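You operate a simulated robot arm through the tools that you are given. There is no shell and no other tool.

The job below is to be done with a simulated robot arm. You get a single attempt, and the scene is never put back.

Task
Clamp the blank holder in the setting pocket and dial in its type.
Fine: tighten the pocket wing nut, turn the type knob to the letter printed on the holder, then light the ready lamp with one press of the ready button.

The check looks at the end state, three seconds after you hand in, the way a careful person would. Anything else that was tipped, shoved, dropped, spilled or broken makes it a failure.

Robot
A 6-joint arm with a three-finger gripper, fixed in place. Base frame: the origin is on the floor under the middle of its stand, x ahead of it, y to its left, z up. Readings come in m, rad, newtons and seconds.
It reaches about 1.213 m from its shoulder. Its first joint turns from -2.897 to 2.897 rad. Payload 4.89 kg.
The tool frame sits at the grasp point between the pads (the TCP): z along the fingers, y along the line on which they close. The tips reach 0.03 m beyond it. The gripper opens to 0.164 m; its body begins 0.125 m behind the TCP.
Orientation is told as [roll, pitch, yaw] about the base's x, y, z axes, in that order, counted from this pose: with the fingers straight down and closing along the base's y, the tool's x points along the base's -x, its y along +y and its z along -z.

Tools
- The arm moves only by the tool servo_tool. Its argument "series" is a list of rows, each a list of 7 numbers: the shift along the tool's x, y, z in units of 25 mm (1.0 is 25 mm), then the turn, a rotation vector about the tool's x, y, z in units of 8 degrees (1.0 is 8 degrees), then the gripper command, from -1 (shut) to 1 (fully open), values between in proportion. In form: [[tx, ty, tz, rx, ry, rz, grip], ...]. A call has 1 to 20 rows; each row shifts and turns the commanded pose from where the row before left it, along the tool's axes as they then stand. A call with a number of a shift or a turn outside -1 to 1 is refused whole. A row lasts 0.2 s, in which the tool goes at most 0.05 m and 0.15 rad; a call with a longer step from one row to the next is refused whole, and so is a gripper value outside its range. Where a pose cannot be reached the arm comes as near as it can. A force on the tool above 60 N (or 10 N above the force at the start of the call, whichever is more), or a blocked arm, ends the call early, and 0.2 s more pass. The fingers move at their own pace (about 0.108 m/s each) and stop on an object; they squeeze with about 24 N. The grip force told is the motor's: it shows also when the fingers shut on nothing. Time passes only in rows, and 0.2 s behind the last, so rows that do not move let the fingers close. It gives the time, the measured TCP pose, the force on the tool (base axes), the opening and the grip force at its end, in the units of the frame above (readings bear some noise), with the torque about the TCP (base axes, N m) and any sound that the robot's microphone picked up.
- Cameras (640 x 400 px; columns grow to the right, rows downward): "scene" is fixed at [0.0495, -0.6523, 1.6812]; the picture's right is [0.26, -0.97, 0.00], its down [-0.72, -0.19, -0.67] and it looks along [0.64, 0.17, -0.75] (base axes); focal length 371 px, centre (320, 200). "wrist" rides on the gripper at [0.077, -0.002, -0.152] in the tool frame; the picture's right is [0.02, 1.00, 0.00], its down [-0.88, 0.02, -0.47] and it looks along [-0.47, 0.01, 0.88] (tool axes); focal length 247 px, centre (320, 200). There is no depth. A picture from a camera that has moved, and an enlarged one, comes with that camera's place and axes in the base frame and with its lens.
- snapshot(camera): a new picture of that camera. No time passes.
- raise_lower(by): moves the trunk up (or, below 0, down) by that many m; the arm rides with it, the base frame stays. It gives what a move gives, with no picture.
- zoom(camera, box): a new picture of the part [left, top, right, bottom] of that camera's present view, enlarged. No time passes.
- job_done(): hands the job in; it is judged then, once.

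Nothing tells you positions but the pictures and the camera data. Unless the task says otherwise, let go and move clear before handing in.

The tools are called as a command line: name --pt "numbers of a row" for each row, then --argument value for the rest, lists and objects as JSON in quotes. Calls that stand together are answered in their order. servo_tool: Moves the arm, as the interface text tells. Its arguments: {"type":"object","properties":{"series":{"type":"array"}},"required":["series"]} The other tools are called the same way: raise_lower (by) moves the trunk up or down; snapshot (camera) takes a picture; zoom (camera, box) takes an enlarged picture of a part of a camera's view; job_done () hands the job in.

At the start:

```text
clock: 0.0
tool_pos: [0.286, -0.4706, 1.3285]
orientation: [0.0, -0.001, 0.004]
ft_force: [-0.3, -0.8, -0.2]
ft_torque: [0.0, 0.01, 0.02]
gripper_width: 0.164
gripper_force: 0.1
trunk travel left (down, up): [-0.175, 0.215]
```

scene: 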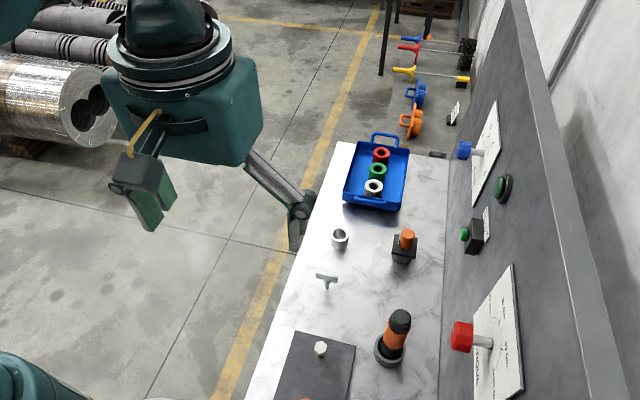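
wrist: 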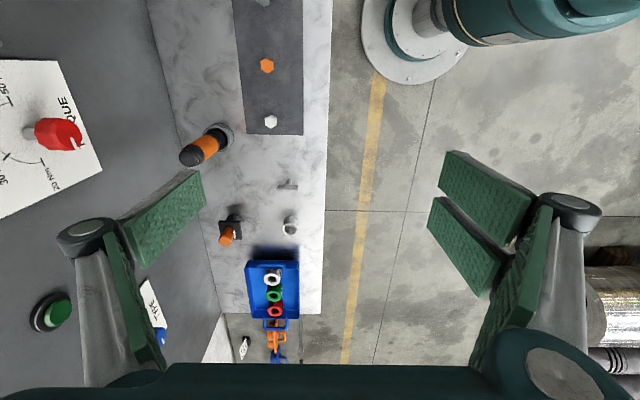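

I see a bench with a blue tray of rings, a pocket, a T-shaped wing nut, a tool in a holder, and a back panel with knobs (red for torque, blue for type) and buttons. I'll look closer before moving anything.

zoom --camera "scene" --box '[280, 210, 440, 310]'

zoom --camera "scene" --box '[430, 90, 550, 165]'

zoom --camera "scene" --box '[420, 160, 560, 260]'

zoom --camera "scene" --box '[280, 280, 540, 400]'

zoom --camera "scene" --box '[330, 130, 430, 220]'

zoom --camera "wrist" --box '[170, 100, 330, 240]'

zoom --camera "wrist" --box '[0, 40, 220, 360]'

```text
4.00 times, centred on (360, 260) of scene
camera zoom: at [0.0495, -0.6523, 1.6812], right [0.26, -0.97, 0.0], down [-0.72, -0.19, -0.67], along [0.64, 0.17, -0.75], focal length 1482 px, centre (160, -40)
```

zoom: 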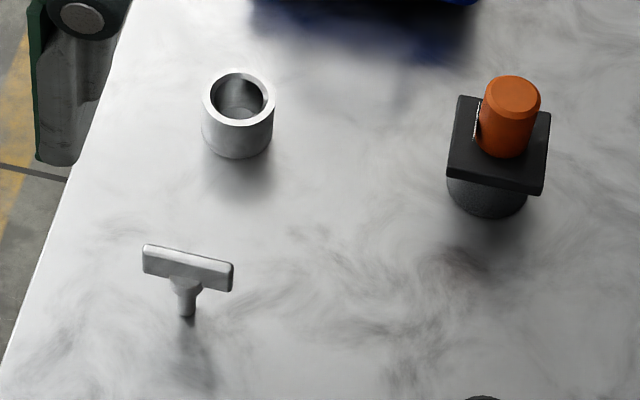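

```text
5.33 times, centred on (490, 128) of scene
camera zoom: at [0.0495, -0.6523, 1.6812], right [0.26, -0.97, 0.0], down [-0.72, -0.19, -0.67], along [0.64, 0.17, -0.75], focal length 1976 px, centre (-587, 587)
```

zoom: 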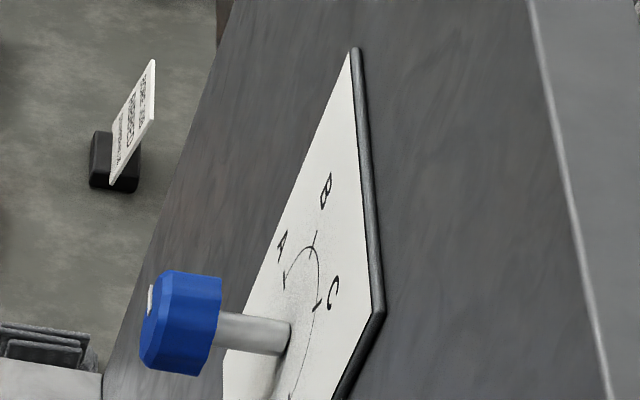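

```text
4.00 times, centred on (490, 210) of scene
camera zoom: at [0.0495, -0.6523, 1.6812], right [0.26, -0.97, 0.0], down [-0.72, -0.19, -0.67], along [0.64, 0.17, -0.75], focal length 1482 px, centre (-360, 160)
```

zoom: 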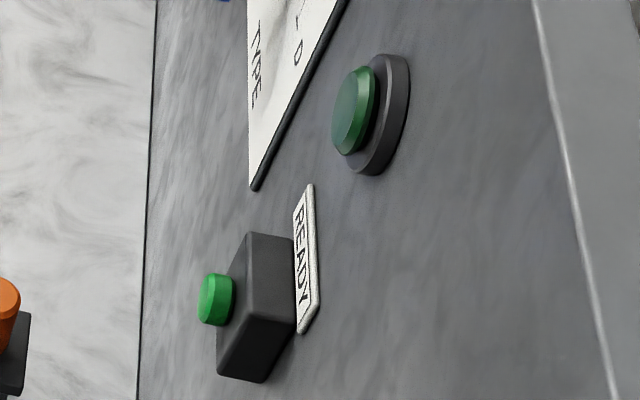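

```text
2.46 times, centred on (410, 340) of scene
camera zoom: at [0.0495, -0.6523, 1.6812], right [0.26, -0.97, 0.0], down [-0.72, -0.19, -0.67], along [0.64, 0.17, -0.75], focal length 912 px, centre (98, -145)
```

zoom: 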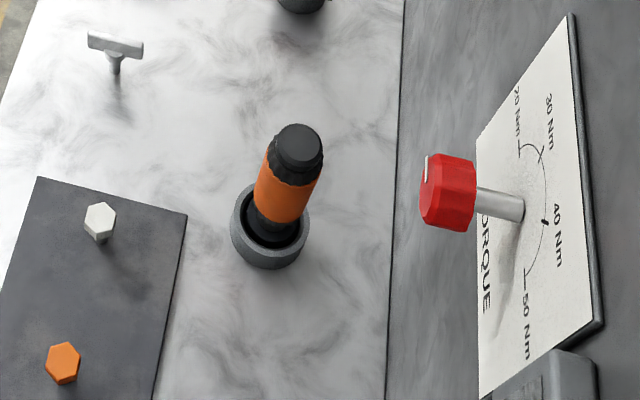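

```text
4.44 times, centred on (380, 175) of scene
camera zoom: at [0.0495, -0.6523, 1.6812], right [0.26, -0.97, 0.0], down [-0.72, -0.19, -0.67], along [0.64, 0.17, -0.75], focal length 1647 px, centre (53, 311)
```

zoom: 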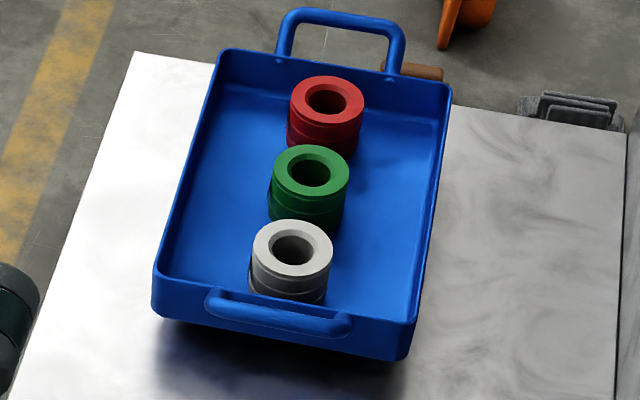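

```text
2.86 times, centred on (250, 170) of wrist
camera zoom: at [0.2102, -0.4722, 1.4818], right [-0.03, 1.0, 0.0], down [0.88, 0.02, 0.47], along [0.47, 0.01, -0.88], focal length 706 px, centre (520, 286)
```

zoom: 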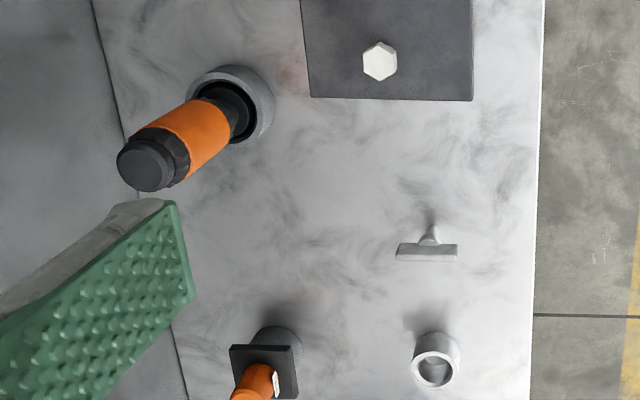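

```text
1.25 times, centred on (110, 200) of wrist
camera zoom: at [0.2102, -0.4722, 1.4818], right [-0.03, 1.0, 0.0], down [0.88, 0.02, 0.47], along [0.47, 0.01, -0.88], focal length 309 px, centre (582, 200)
```

zoom: 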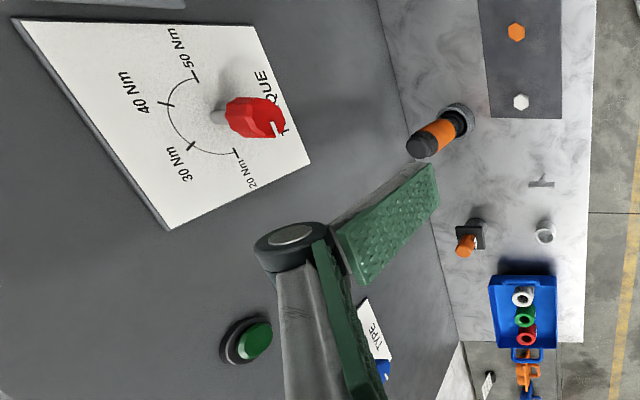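

The orange-bodied piece with a square flange and a label looks like the holder. The metal cup at about (0.63, -0.55) and the T-shaped wing nut at about (0.49, -0.55) look like the pocket side. I'll move the wrist camera closer, staying well above everything, to confirm this.

servo_tool --pt "-0.87 -0.65 0.64 0 0 0 1" --pt "-0.87 -0.65 0.64 0 0 0 1" --pt "-0.87 -0.65 0.64 0 0 0 1" --pt "-0.87 -0.65 0.64 0 0 0 1" --pt "-0.87 -0.65 0.64 0 0 0 1" --pt "-0.87 -0.65 0.64 0 0 0 1" --pt "-0.87 -0.65 0.64 0 0 0 1" --pt "-0.87 -0.65 0.64 0 0 0 1" --pt "0 0 0 0 0 0 1"

snapshot --camera "wrist"

snapshot --camera "scene"

```text
clock: 2.0
tool_pos: [0.4627, -0.6002, 1.1997]
orientation: [0.0, -0.001, 0.003]
ft_force: [-0.7, -0.8, -1.1]
ft_torque: [0.17, 0.1, 0.0]
gripper_width: 0.1638
gripper_force: 0.1
trunk travel left (down, up): [-0.175, 0.215]
```

```text
taken
camera wrist: at [0.386, -0.602, 1.3522], right [-0.03, 1.0, 0.0], down [0.88, 0.02, 0.47], along [0.47, 0.01, -0.88], focal length 247 px, centre (320, 200)
```

wrist: 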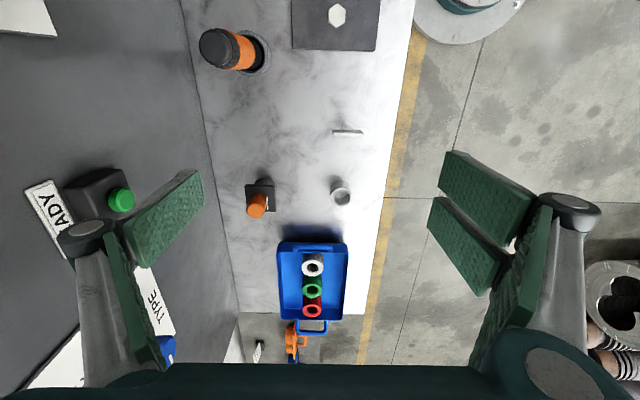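

```text
taken
```

scene: 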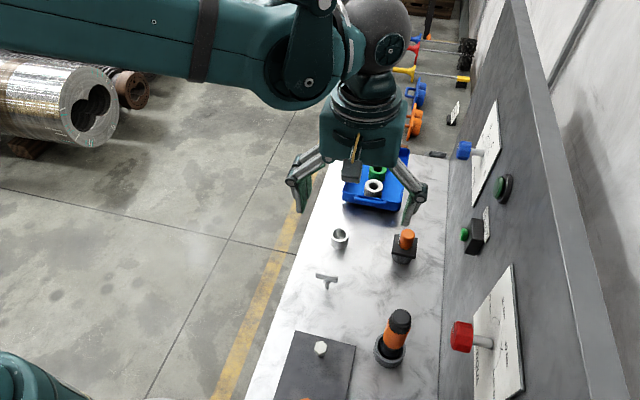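

zoom --camera "wrist" --box '[230, 110, 390, 230]'

zoom --camera "wrist" --box '[235, 165, 295, 225]'

zoom --camera "wrist" --box '[20, 150, 220, 390]'

zoom --camera "scene" --box '[385, 220, 425, 270]'

```text
3.33 times, centred on (310, 170) of wrist
camera zoom: at [0.386, -0.602, 1.3522], right [-0.03, 1.0, 0.0], down [0.88, 0.02, 0.47], along [0.47, 0.01, -0.88], focal length 823 px, centre (353, 300)
```

zoom: 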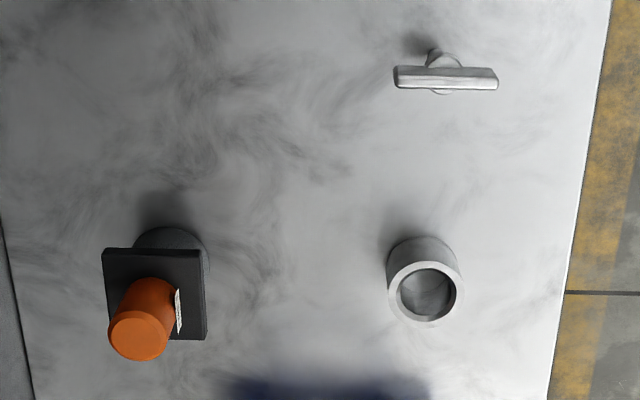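

```text
6.67 times, centred on (265, 195) of wrist
camera zoom: at [0.386, -0.602, 1.3522], right [-0.03, 1.0, 0.0], down [0.88, 0.02, 0.47], along [0.47, 0.01, -0.88], focal length 1646 px, centre (687, 233)
```

zoom: 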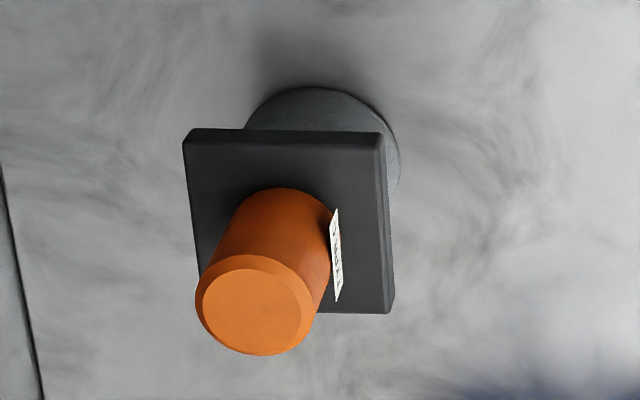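

```text
1.67 times, centred on (120, 270) of wrist
camera zoom: at [0.386, -0.602, 1.3522], right [-0.03, 1.0, 0.0], down [0.88, 0.02, 0.47], along [0.47, 0.01, -0.88], focal length 412 px, centre (653, 83)
```

zoom: 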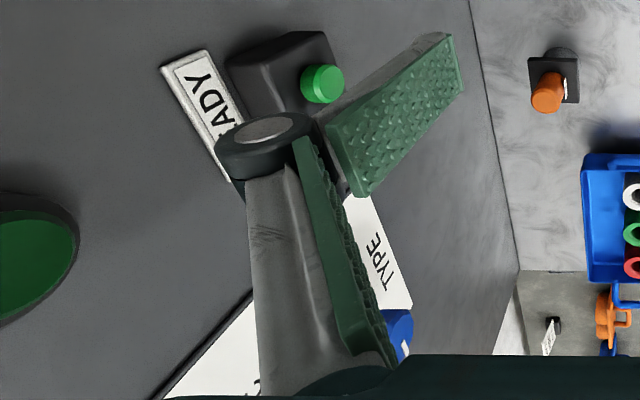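

```text
8.00 times, centred on (405, 245) of scene
camera zoom: at [0.0495, -0.6523, 1.6812], right [0.26, -0.97, 0.0], down [-0.72, -0.19, -0.67], along [0.64, 0.17, -0.75], focal length 2965 px, centre (-360, -160)
```

zoom: 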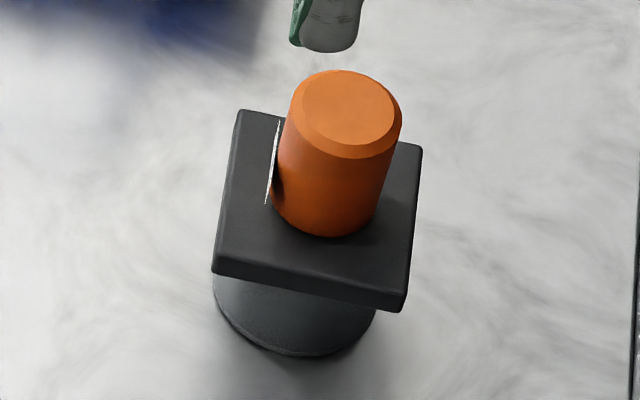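

The piece with the orange body and square flange (about x 0.64, y -0.72) has a label facing +y. I'll yaw the hand 90° from the +y side so the wrist camera looks toward the panel and can read the label.

servo_tool --pt "-0.875 0.665 0.4 0 0 0 1" --pt "-0.875 0.665 0.4 0 0 0 1" --pt "-0.875 0.665 0.4 0 0 0 1" --pt "-0.875 0.665 0.4 0 0 0 1" --pt "-0.875 0.665 0.4 0 0 0 1" --pt "-0.875 0.665 0.4 0 0 0 1" --pt "-0.875 0.665 0.4 0 0 0 1" --pt "-0.875 0.665 0.4 0 0 0 1" --pt "0 0 0 0 0 0.9375 1" --pt "0 0 0 0 0 0.9375 1" --pt "0 0 0 0 0 0.9375 1" --pt "0 0 0 0 0 0.9375 1" --pt "0 0 0 0 0 0.9375 1" --pt "0 0 0 0 0 0.9375 1" --pt "0 0 0 0 0 0.9375 1" --pt "0 0 0 0 0 0.9375 1" --pt "0 0 0 0 0 0.9375 1" --pt "0 0 0 0 0 0.9375 1" --pt "0 0 0 0 0 0.9375 1" --pt "0 0 0 0 0 0.9375 1"

snapshot --camera "wrist"

snapshot --camera "scene"

```text
clock: 6.2
tool_pos: [0.6363, -0.4671, 1.1206]
orientation: [0.0, 0.0, -1.569]
ft_force: [-0.5, 0.2, 0.0]
ft_torque: [-0.02, 0.04, -0.02]
gripper_width: 0.1641
gripper_force: 0.0
trunk travel left (down, up): [-0.175, 0.215]
```

```text
taken
camera wrist: at [0.6342, -0.3893, 1.2737], right [1.0, 0.02, 0.0], down [0.02, -0.88, 0.47], along [0.01, -0.47, -0.88], focal length 247 px, centre (320, 200)
```

wrist: 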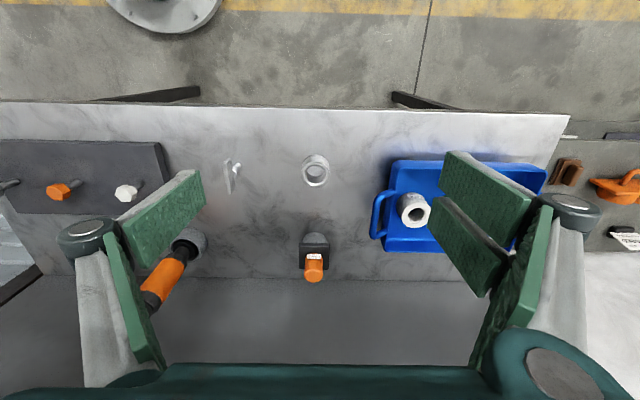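

```text
taken
```

scene: 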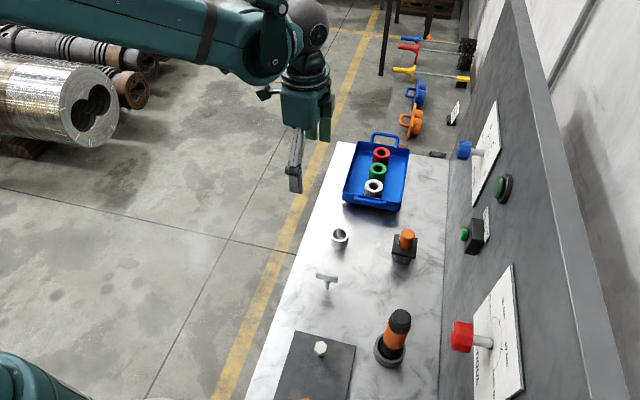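

zoom --camera "wrist" --box '[290, 225, 340, 290]'

zoom --camera "wrist" --box '[210, 140, 350, 290]'

```text
6.15 times, centred on (315, 258) of wrist
camera zoom: at [0.6342, -0.3893, 1.2737], right [1.0, 0.02, 0.0], down [0.02, -0.88, 0.47], along [0.01, -0.47, -0.88], focal length 1520 px, centre (351, -154)
```

zoom: 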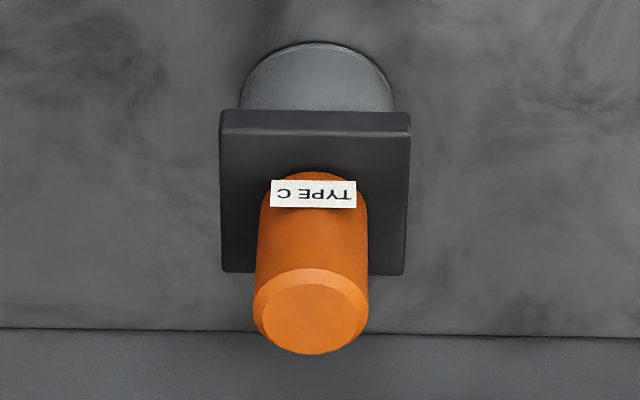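

```text
2.67 times, centred on (280, 215) of wrist
camera zoom: at [0.6342, -0.3893, 1.2737], right [1.0, 0.02, 0.0], down [0.02, -0.88, 0.47], along [0.01, -0.47, -0.88], focal length 659 px, centre (427, 160)
```

zoom: 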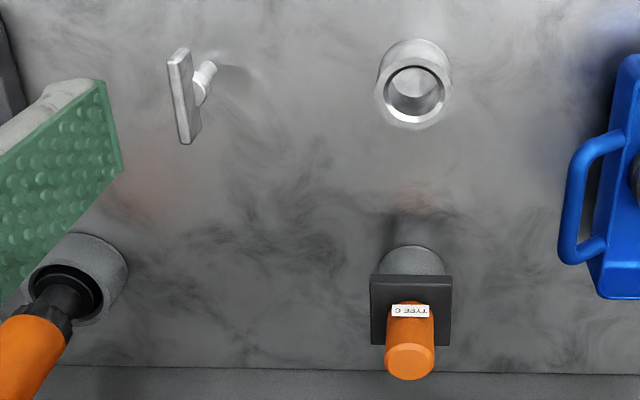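

The label reads "TYPE C" (it appears inverted from this angle), so the target is C. Next I'll tilt the hand toward the panel, away from everything, to get a front view of the type knob, ready button and lamp.

servo_tool --pt "0 0 0 0 -1 0 1" --pt "0 0 0 0 -1 0 1" --pt "0 0 0 0 -1 0 1" --pt "0 0 0 0 -1 0 1" --pt "0 0 0 0 -1 0 1" --pt "0 0 0 0 -1 0 1" --pt "0 0 0 0 -1 0 1" --pt "0 0 0 0 0 0 1"

snapshot --camera "wrist"

snapshot --camera "scene"

```text
clock: 8.0
tool_pos: [0.6358, -0.4674, 1.1216]
orientation: [0.001, -0.979, -1.568]
ft_force: [0.4, 0.2, -0.5]
ft_torque: [0.03, 0.01, -0.02]
gripper_width: 0.1641
gripper_force: 0.1
trunk travel left (down, up): [-0.175, 0.215]
```

```text
taken
camera wrist: at [0.6339, -0.2968, 1.1431], right [1.0, 0.02, -0.02], down [0.02, -0.1, 0.99], along [0.01, -0.99, -0.1], focal length 247 px, centre (320, 200)
```

wrist: 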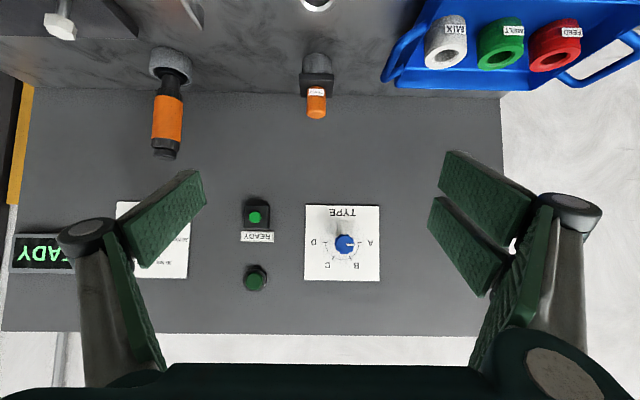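

```text
taken
```

scene: 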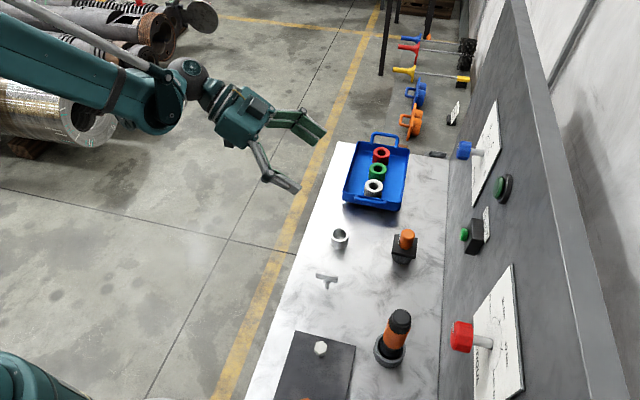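

zoom --camera "wrist" --box '[295, 195, 390, 290]'

zoom --camera "wrist" --box '[220, 180, 290, 300]'

zoom --camera "wrist" --box '[0, 180, 200, 300]'

zoom --camera "wrist" --box '[280, 0, 360, 125]'

```text
4.21 times, centred on (342, 242) of wrist
camera zoom: at [0.6339, -0.2968, 1.1431], right [1.0, 0.02, -0.02], down [0.02, -0.1, 0.99], along [0.01, -0.99, -0.1], focal length 1040 px, centre (225, 21)
```

zoom: 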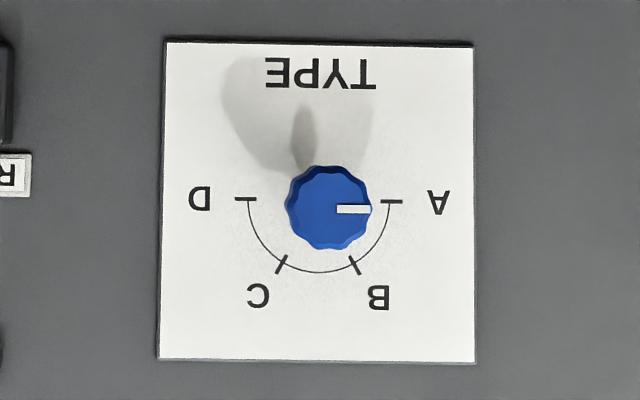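

```text
3.33 times, centred on (255, 240) of wrist
camera zoom: at [0.6339, -0.2968, 1.1431], right [1.0, 0.02, -0.02], down [0.02, -0.1, 0.99], along [0.01, -0.99, -0.1], focal length 823 px, centre (537, 67)
```

zoom: 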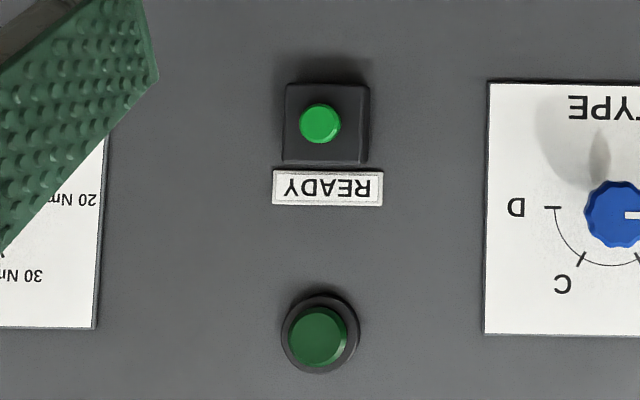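

```text
3.20 times, centred on (100, 240) of wrist
camera zoom: at [0.6339, -0.2968, 1.1431], right [1.0, 0.02, -0.02], down [0.02, -0.1, 0.99], along [0.01, -0.99, -0.1], focal length 790 px, centre (1024, 72)
```

zoom: 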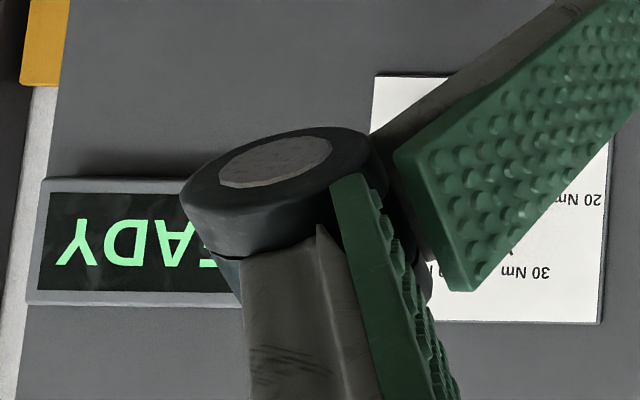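

```text
3.20 times, centred on (320, 62) of wrist
camera zoom: at [0.6339, -0.2968, 1.1431], right [1.0, 0.02, -0.02], down [0.02, -0.1, 0.99], along [0.01, -0.99, -0.1], focal length 790 px, centre (320, 640)
```

zoom: 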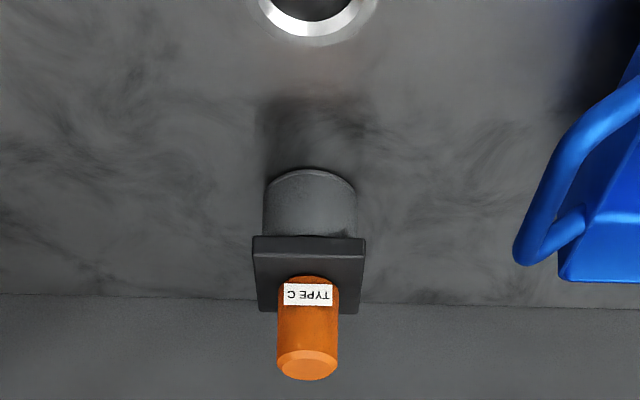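

Upright, the dial reads A (left), B, C, D (right), and the pointer is on A. The lamp is dark. I'll pick up the holder first: nearly vertical, tilted about 12° away from the panel, with the fingers closing along x, stopping above it to check position.

servo_tool --pt "0 0 0 0 0.917 0 1" --pt "0 0 0 0 0.917 0 1" --pt "0 0 0 0 0.917 0 1" --pt "0 0 0 0 0.917 0 1" --pt "0 0 0 0 0.917 0 1" --pt "0 0 0 0 0.917 0 1" --pt "-0.914 0 0.467 0 0 0 1" --pt "-0.914 0 0.467 0 0 0 1" --pt "-0.914 0 0.467 0 0 0 1" --pt "-0.914 0 0.467 0 0 0 1" --pt "-0.914 0 0.467 0 0 0 1" --pt "-0.914 0 0.467 0 0 0 1" --pt "-0.914 0 0.467 0 0 0 1" --pt "-0.914 0 0.467 0 0 0 1" --pt "-0.914 0 0.467 0 0 0 1" --pt "0 0 0 0 0 0 1"

snapshot --camera "wrist"

snapshot --camera "scene"

```text
clock: 11.4
tool_pos: [0.6378, -0.6899, 1.0596]
orientation: [0.001, -0.21, -1.567]
ft_force: [-0.2, -0.4, -0.5]
ft_torque: [0.08, 0.03, -0.01]
gripper_width: 0.1638
gripper_force: 0.0
trunk travel left (down, up): [-0.175, 0.215]
```

```text
taken
camera wrist: at [0.6352, -0.5829, 1.1938], right [1.0, 0.03, 0.0], down [0.02, -0.76, 0.65], along [0.01, -0.65, -0.76], focal length 247 px, centre (320, 200)
```

wrist: 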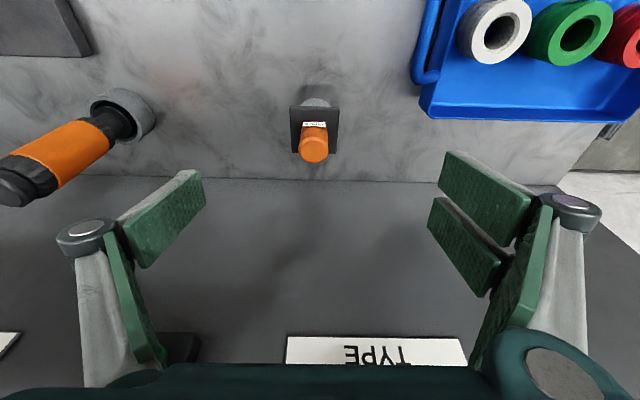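

```text
taken
```

scene: 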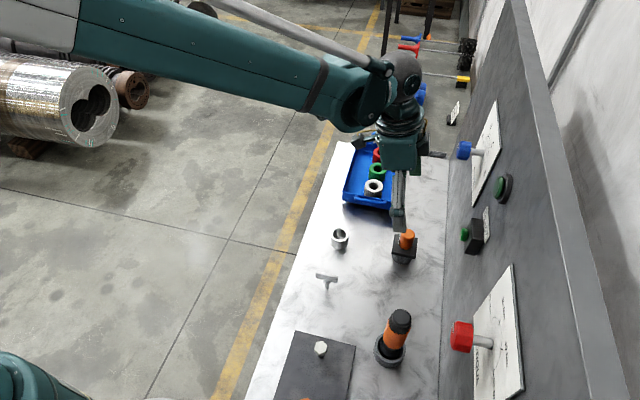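

zoom --camera "wrist" --box '[270, 70, 366, 180]'

zoom --camera "scene" --box '[370, 150, 450, 280]'

```text
3.64 times, centred on (318, 125) of wrist
camera zoom: at [0.6352, -0.5829, 1.1938], right [1.0, 0.03, 0.0], down [0.02, -0.76, 0.65], along [0.01, -0.65, -0.76], focal length 898 px, centre (327, 473)
```

zoom: 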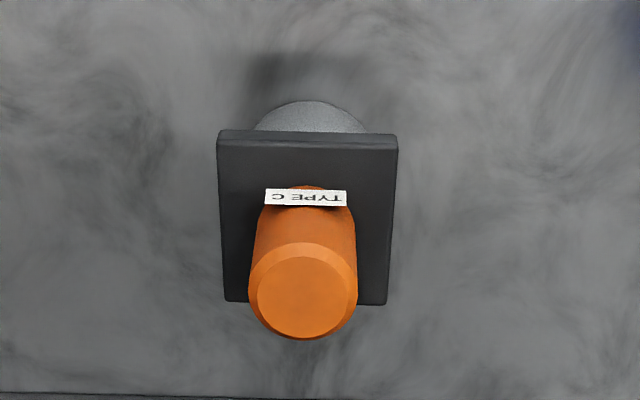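

```text
3.08 times, centred on (410, 215) of scene
camera zoom: at [0.0495, -0.6523, 1.6812], right [0.26, -0.97, 0.0], down [-0.72, -0.19, -0.67], along [0.64, 0.17, -0.75], focal length 1140 px, centre (43, 154)
```

zoom: 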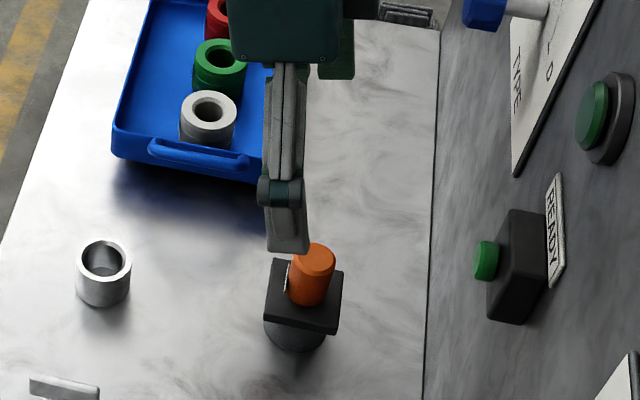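

The holder axis is at about (0.630, -0.727). The flange top is at z ≈ 0.885 and the orange top at z ≈ 0.937. I'll line up over it and check before lowering.

servo_tool --pt "-0.319 -0.104 0.88 0 0 0 1" --pt "-0.319 -0.104 0.88 0 0 0 1" --pt "-0.319 -0.104 0.88 0 0 0 1" --pt "0 0 0 0 0 0 1"

snapshot --camera "wrist"

zoom --camera "scene" --box '[350, 100, 510, 280]'

```text
clock: 12.4
tool_pos: [0.6298, -0.7272, 1.0003]
orientation: [0.0, -0.208, -1.567]
ft_force: [0.5, -0.8, 0.0]
ft_torque: [0.1, 0.09, -0.04]
gripper_width: 0.1641
gripper_force: 0.1
trunk travel left (down, up): [-0.175, 0.215]
```

```text
taken
camera wrist: at [0.6279, -0.6205, 1.1339], right [1.0, 0.03, 0.0], down [0.02, -0.76, 0.65], along [0.01, -0.65, -0.76], focal length 247 px, centre (320, 200)
```

wrist: 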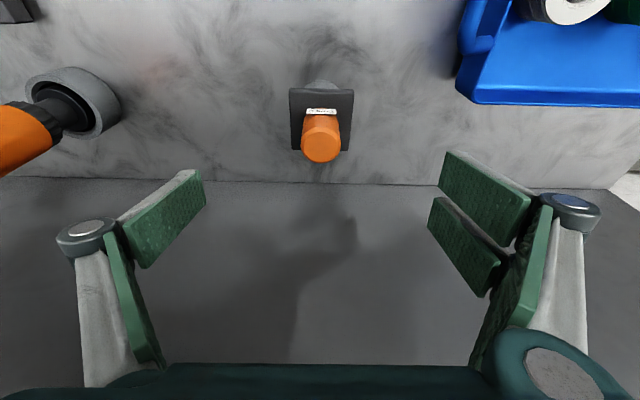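

```text
2.22 times, centred on (430, 190) of scene
camera zoom: at [0.0495, -0.6523, 1.6812], right [0.26, -0.97, 0.0], down [-0.72, -0.19, -0.67], along [0.64, 0.17, -0.75], focal length 824 px, centre (76, 222)
```

zoom: 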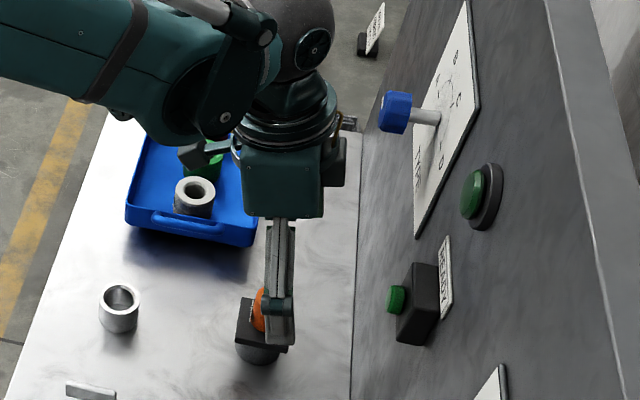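

It's aligned. I'll partly close the fingers for more clearance from the tray, then look again before going down.

servo_tool --pt "0 0 0 0 0 0 0.2" --pt "0 0 0 0 0 0 0.2" --pt "0 0 0 0 0 0 0.2"

snapshot --camera "wrist"

```text
clock: 13.2
tool_pos: [0.631, -0.7267, 1.0015]
orientation: [-0.002, -0.209, -1.566]
ft_force: [-0.7, 0.0, 0.6]
ft_torque: [0.02, 0.0, 0.03]
gripper_width: 0.0986
gripper_force: 0.0
trunk travel left (down, up): [-0.175, 0.215]
```

```text
taken
camera wrist: at [0.6277, -0.6201, 1.1345], right [1.0, 0.03, 0.0], down [0.02, -0.76, 0.65], along [0.01, -0.65, -0.76], focal length 247 px, centre (320, 200)
```

wrist: 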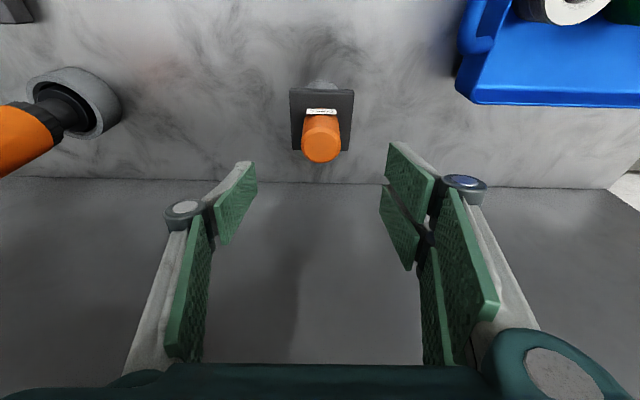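

servo_tool --pt "0.156 0 0.73 0 0 0 0.2" --pt "0.156 0 0.73 0 0 0 0.2" --pt "0.156 0 0.73 0 0 0 0.2" --pt "0.1 0 0.5 0 0 0 0.2" --pt "0 0 0 0 0 0 0.2"

snapshot --camera "wrist"

zoom --camera "scene" --box '[350, 100, 510, 280]'

```text
clock: 14.4
tool_pos: [0.6305, -0.7272, 0.9326]
orientation: [0.0, -0.21, -1.568]
ft_force: [-0.4, 0.5, -0.7]
ft_torque: [-0.01, 0.0, 0.0]
gripper_width: 0.0984
gripper_force: 0.1
trunk travel left (down, up): [-0.175, 0.215]
```

```text
taken
camera wrist: at [0.6278, -0.6205, 1.0656], right [1.0, 0.03, 0.0], down [0.02, -0.76, 0.65], along [0.01, -0.65, -0.76], focal length 247 px, centre (320, 200)
```

wrist: 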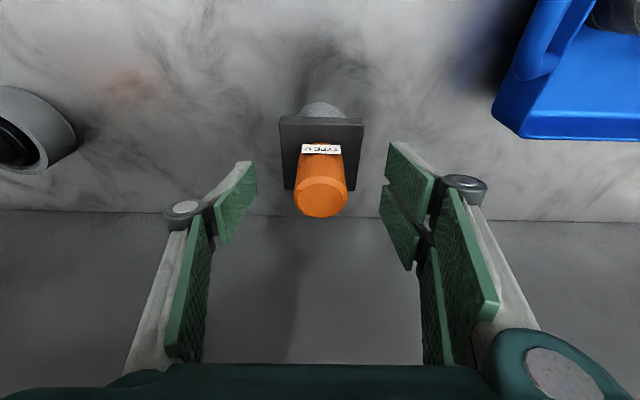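

```text
2.22 times, centred on (430, 190) of scene
camera zoom: at [0.0495, -0.6523, 1.6812], right [0.26, -0.97, 0.0], down [-0.72, -0.19, -0.67], along [0.64, 0.17, -0.75], focal length 824 px, centre (76, 222)
```

zoom: 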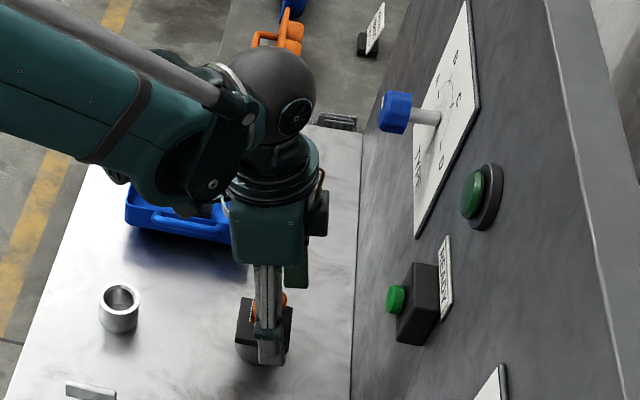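

The orange grip is centred between the fingers. I'll lower slightly and close on it.

servo_tool --pt "0.035 0 0.16 0 0 0 0.2" --pt "0 0 0 0 0 0 -0.2" --pt "0 0 0 0 0 0 -0.6" --pt "0 0 0 0 0 0 -1" --pt "0 0 0 0 0 0 -1" --pt "0 0 0 0 0 0 -1"

snapshot --camera "wrist"

zoom --camera "scene" --box '[350, 180, 450, 280]'

```text
clock: 15.8
tool_pos: [0.6302, -0.7275, 0.9283]
orientation: [0.0, -0.21, -1.568]
ft_force: [2.4, -0.7, 2.5]
ft_torque: [-0.06, -0.08, -0.01]
gripper_width: 0.0594
gripper_force: 23.5
trunk travel left (down, up): [-0.175, 0.215]
```

```text
taken
camera wrist: at [0.6277, -0.6202, 1.0621], right [1.0, 0.03, 0.0], down [0.02, -0.76, 0.65], along [0.01, -0.65, -0.76], focal length 247 px, centre (320, 200)
```

wrist: 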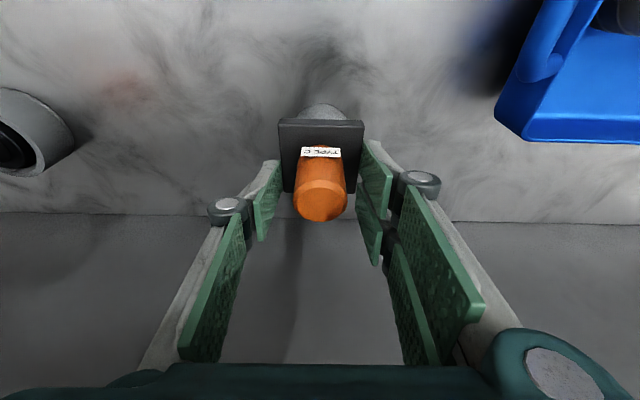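

```text
4.00 times, centred on (400, 230) of scene
camera zoom: at [0.0495, -0.6523, 1.6812], right [0.26, -0.97, 0.0], down [-0.72, -0.19, -0.67], along [0.64, 0.17, -0.75], focal length 1482 px, centre (0, 80)
```

zoom: 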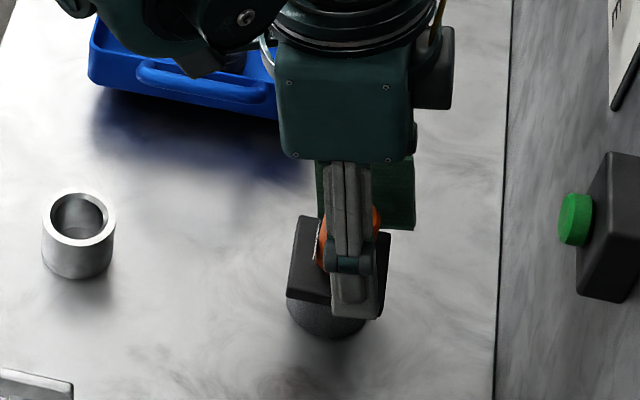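

The fingers stopped at 0.059 m, which is the flange width, so the tips are on the flange rather than the orange grip. I'll open, rise about 11 mm and re-grip on the orange cylinder.

servo_tool --pt "0 0 0 0 0 0 0.1" --pt "0 0 0 0 0 0 0.1" --pt "-0.09 0 -0.43 0 0 0 0.1" --pt "0 0 0 0 0 0 0.1" --pt "0 0 0 0 0 0 -0.3" --pt "0 0 0 0 0 0 -0.7" --pt "0 0 0 0 0 0 -1" --pt "0 0 0 0 0 0 -1" --pt "0 0 0 0 0 0 -1"

snapshot --camera "wrist"

zoom --camera "scene" --box '[350, 180, 450, 280]'

```text
clock: 17.8
tool_pos: [0.6291, -0.7272, 0.9397]
orientation: [0.0, -0.21, -1.567]
ft_force: [0.7, -0.6, 2.1]
ft_torque: [-0.05, 0.02, 0.01]
gripper_width: 0.0334
gripper_force: 23.9
trunk travel left (down, up): [-0.175, 0.215]
```

```text
taken
camera wrist: at [0.6273, -0.6203, 1.073], right [1.0, 0.03, 0.0], down [0.02, -0.76, 0.65], along [0.01, -0.65, -0.76], focal length 247 px, centre (320, 200)
```

wrist: 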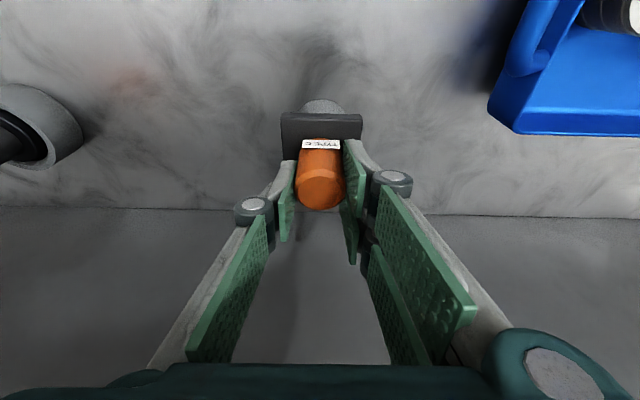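

```text
4.00 times, centred on (400, 230) of scene
camera zoom: at [0.0495, -0.6523, 1.6812], right [0.26, -0.97, 0.0], down [-0.72, -0.19, -0.67], along [0.64, 0.17, -0.75], focal length 1482 px, centre (0, 80)
```

zoom: 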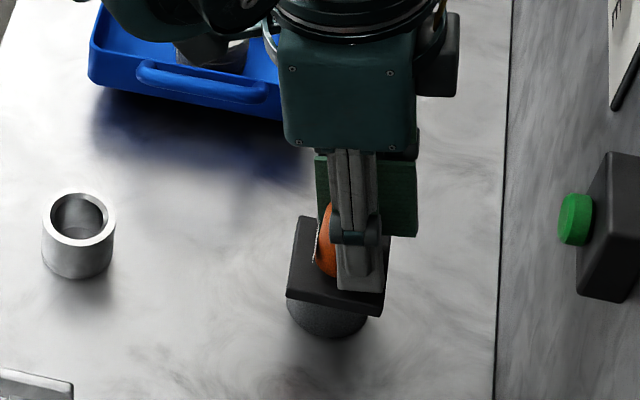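

Gripped at 0.033 m on the orange body. I'll lift straight up slowly and check that it comes cleanly out of the stand.

servo_tool --pt "-0.083 0 -0.39 0 0 0 -1" --pt "-0.083 0 -0.39 0 0 0 -1" --pt "-0.083 0 -0.39 0 0 0 -1" --pt "-0.083 0 -0.39 0 0 0 -1" --pt "-0.083 0 -0.39 0 0 0 -1" --pt "0 0 0 0 0 0 -1"

snapshot --camera "wrist"

zoom --camera "scene" --box '[350, 160, 450, 280]'

```text
clock: 19.2
tool_pos: [0.6296, -0.727, 0.9901]
orientation: [0.0, -0.211, -1.566]
ft_force: [-0.1, 0.0, -2.9]
ft_torque: [-0.02, 0.01, 0.0]
gripper_width: 0.0332
gripper_force: 23.7
trunk travel left (down, up): [-0.175, 0.215]
```

```text
taken
camera wrist: at [0.6273, -0.6204, 1.1231], right [1.0, 0.03, 0.0], down [0.02, -0.76, 0.65], along [0.01, -0.65, -0.76], focal length 247 px, centre (320, 200)
```

wrist: 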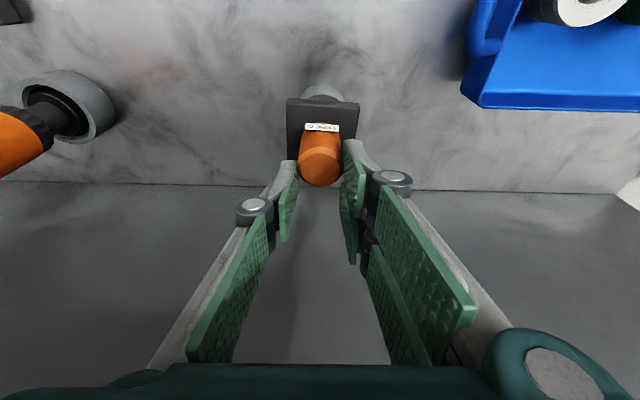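

```text
3.33 times, centred on (400, 220) of scene
camera zoom: at [0.0495, -0.6523, 1.6812], right [0.26, -0.97, 0.0], down [-0.72, -0.19, -0.67], along [0.64, 0.17, -0.75], focal length 1235 px, centre (53, 133)
```

zoom: 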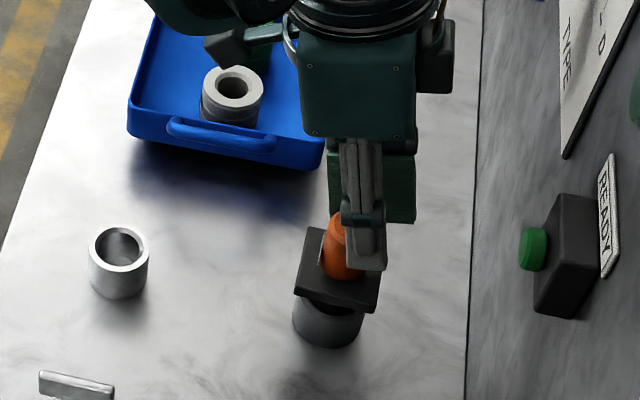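

The holder rose only about half as far as the hand, so it's slipping in the grip. I'll look closely before doing anything else.

zoom --camera "wrist" --box '[240, 70, 420, 270]'

zoom --camera "scene" --box '[380, 200, 430, 270]'

```text
2.00 times, centred on (330, 170) of wrist
camera zoom: at [0.6273, -0.6204, 1.1231], right [1.0, 0.03, 0.0], down [0.02, -0.76, 0.65], along [0.01, -0.65, -0.76], focal length 494 px, centre (300, 260)
```

zoom: 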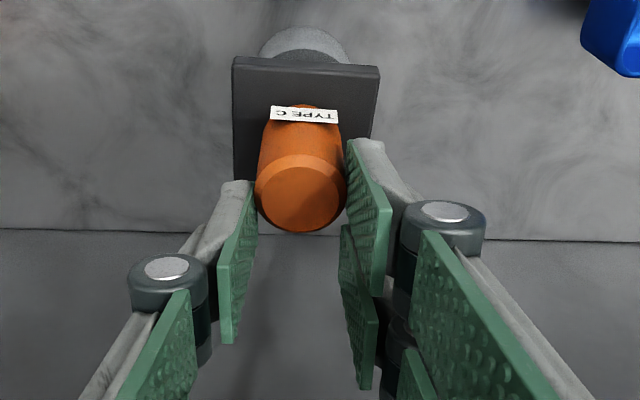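

```text
5.71 times, centred on (405, 235) of scene
camera zoom: at [0.0495, -0.6523, 1.6812], right [0.26, -0.97, 0.0], down [-0.72, -0.19, -0.67], along [0.64, 0.17, -0.75], focal length 2118 px, centre (-166, 0)
```

zoom: 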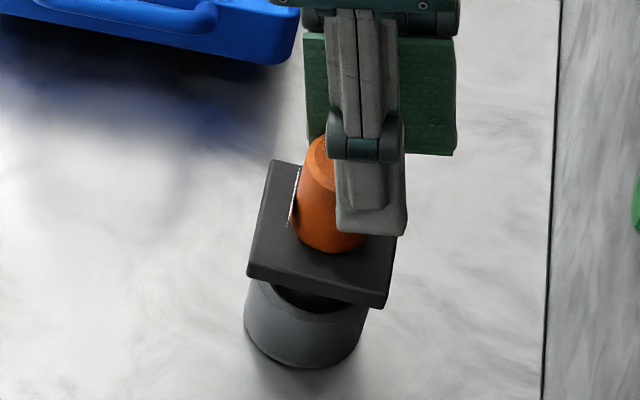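

The cylinder sits about 12 mm off the pad centre in y, because the axis is really at y ≈ -0.720, so only one of the paired fingers was gripping. I'll lower it back into the stand, release, re-centre and grip again.

servo_tool --pt "0.042 0 0.196 0 0 0 -1" --pt "0.042 0 0.196 0 0 0 -1" --pt "0.042 0 0.196 0 0 0 -1" --pt "0.042 0 0.196 0 0 0 -1" --pt "0.042 0 0.196 0 0 0 -1" --pt "0 0 0 0 0 0 -1"

zoom --camera "wrist" --box '[240, 70, 420, 270]'

zoom --camera "scene" --box '[380, 200, 430, 270]'

```text
clock: 20.6
tool_pos: [0.6305, -0.7267, 0.9662]
orientation: [-0.001, -0.209, -1.566]
ft_force: [4.8, -3.9, 15.1]
ft_torque: [-0.29, -0.32, 0.02]
gripper_width: 0.0333
gripper_force: 24.1
trunk travel left (down, up): [-0.175, 0.215]
```

```text
2.00 times, centred on (330, 170) of wrist
camera zoom: at [0.6278, -0.6199, 1.0992], right [1.0, 0.03, 0.0], down [0.02, -0.76, 0.65], along [0.01, -0.65, -0.76], focal length 494 px, centre (300, 260)
```

zoom: 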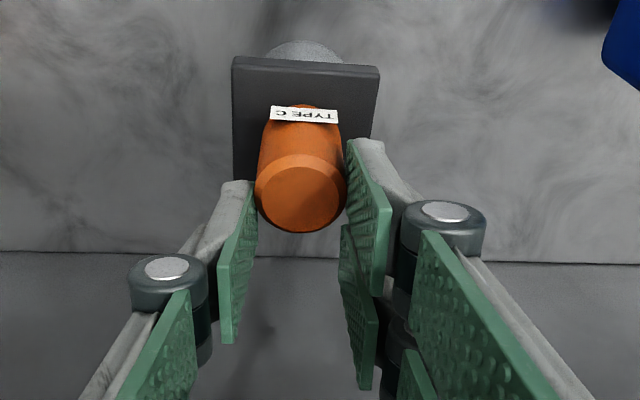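

```text
5.71 times, centred on (405, 235) of scene
camera zoom: at [0.0495, -0.6523, 1.6812], right [0.26, -0.97, 0.0], down [-0.72, -0.19, -0.67], along [0.64, 0.17, -0.75], focal length 2118 px, centre (-166, 0)
```

zoom: 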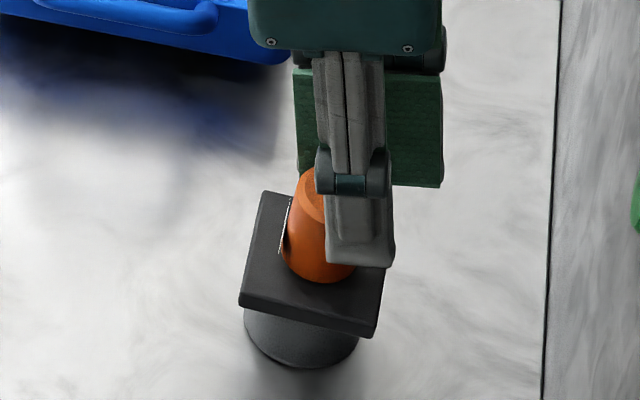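

It's seated again. Now I'll release, shift so the pad centre is on the cylinder axis, lower for a full-length grip and close.

servo_tool --pt "0 0 0 0 0 0 0.1" --pt "0 0 0 0 0 0 0.1" --pt "0.32 0 0.53 0 0 0 0.1" --pt "0.32 0 0.53 0 0 0 0.1" --pt "0 0 0 0 0 0 0.1"

zoom --camera "wrist" --box '[220, 70, 440, 270]'

zoom --camera "scene" --box '[380, 200, 430, 270]'

```text
clock: 21.8
tool_pos: [0.6302, -0.717, 0.9356]
orientation: [0.0, -0.208, -1.568]
ft_force: [0.0, -0.7, 0.6]
ft_torque: [0.01, 0.0, 0.04]
gripper_width: 0.0901
gripper_force: 0.1
trunk travel left (down, up): [-0.175, 0.215]
```

```text
2.00 times, centred on (330, 170) of wrist
camera zoom: at [0.6273, -0.6095, 1.0691], right [1.0, 0.02, 0.0], down [0.02, -0.76, 0.65], along [0.01, -0.65, -0.76], focal length 494 px, centre (300, 260)
```

zoom: 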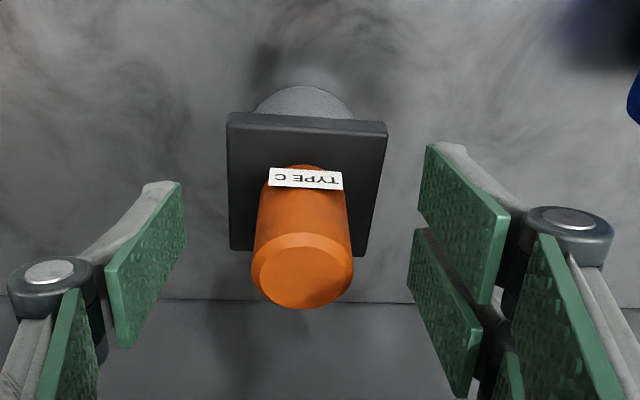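

```text
5.71 times, centred on (405, 235) of scene
camera zoom: at [0.0495, -0.6523, 1.6812], right [0.26, -0.97, 0.0], down [-0.72, -0.19, -0.67], along [0.64, 0.17, -0.75], focal length 2118 px, centre (-166, 0)
```

zoom: 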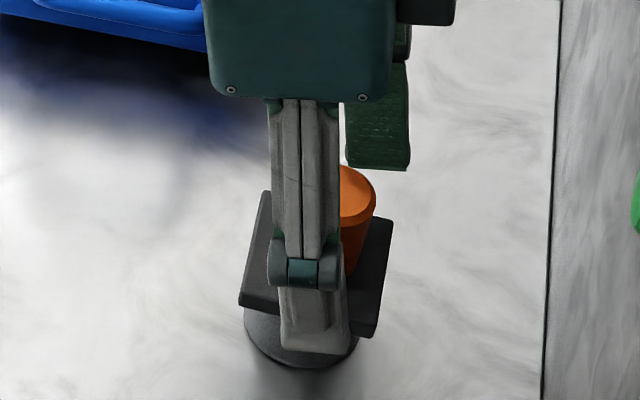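

servo_tool --pt "0 0 0 0 0 0 -0.3" --pt "0 0 0 0 0 0 -0.6" --pt "0 0 0 0 0 0 -1" --pt "0 0 0 0 0 0 -1" --pt "0 0 0 0 0 0 -1" --pt "0 0 0 0 0 0 -1"

zoom --camera "wrist" --box '[220, 70, 440, 270]'

```text
clock: 23.2
tool_pos: [0.6284, -0.7156, 0.9374]
orientation: [0.001, -0.21, -1.568]
ft_force: [-3.4, 4.1, 11.5]
ft_torque: [0.45, 0.2, 0.05]
gripper_width: 0.0329
gripper_force: 24.4
trunk travel left (down, up): [-0.175, 0.215]
```

```text
2.00 times, centred on (330, 170) of wrist
camera zoom: at [0.6269, -0.6091, 1.0699], right [1.0, 0.03, 0.0], down [0.02, -0.76, 0.65], along [0.01, -0.65, -0.76], focal length 494 px, centre (300, 260)
```

zoom: 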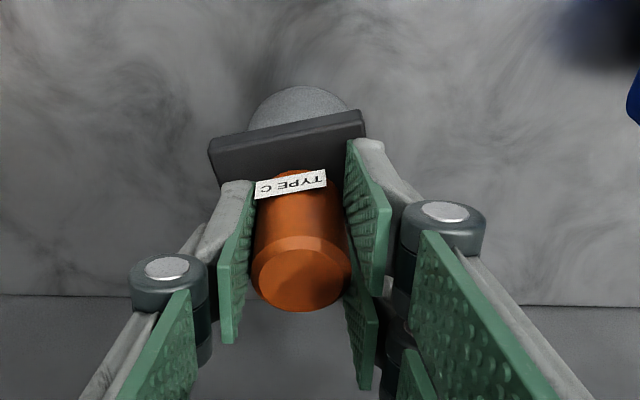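

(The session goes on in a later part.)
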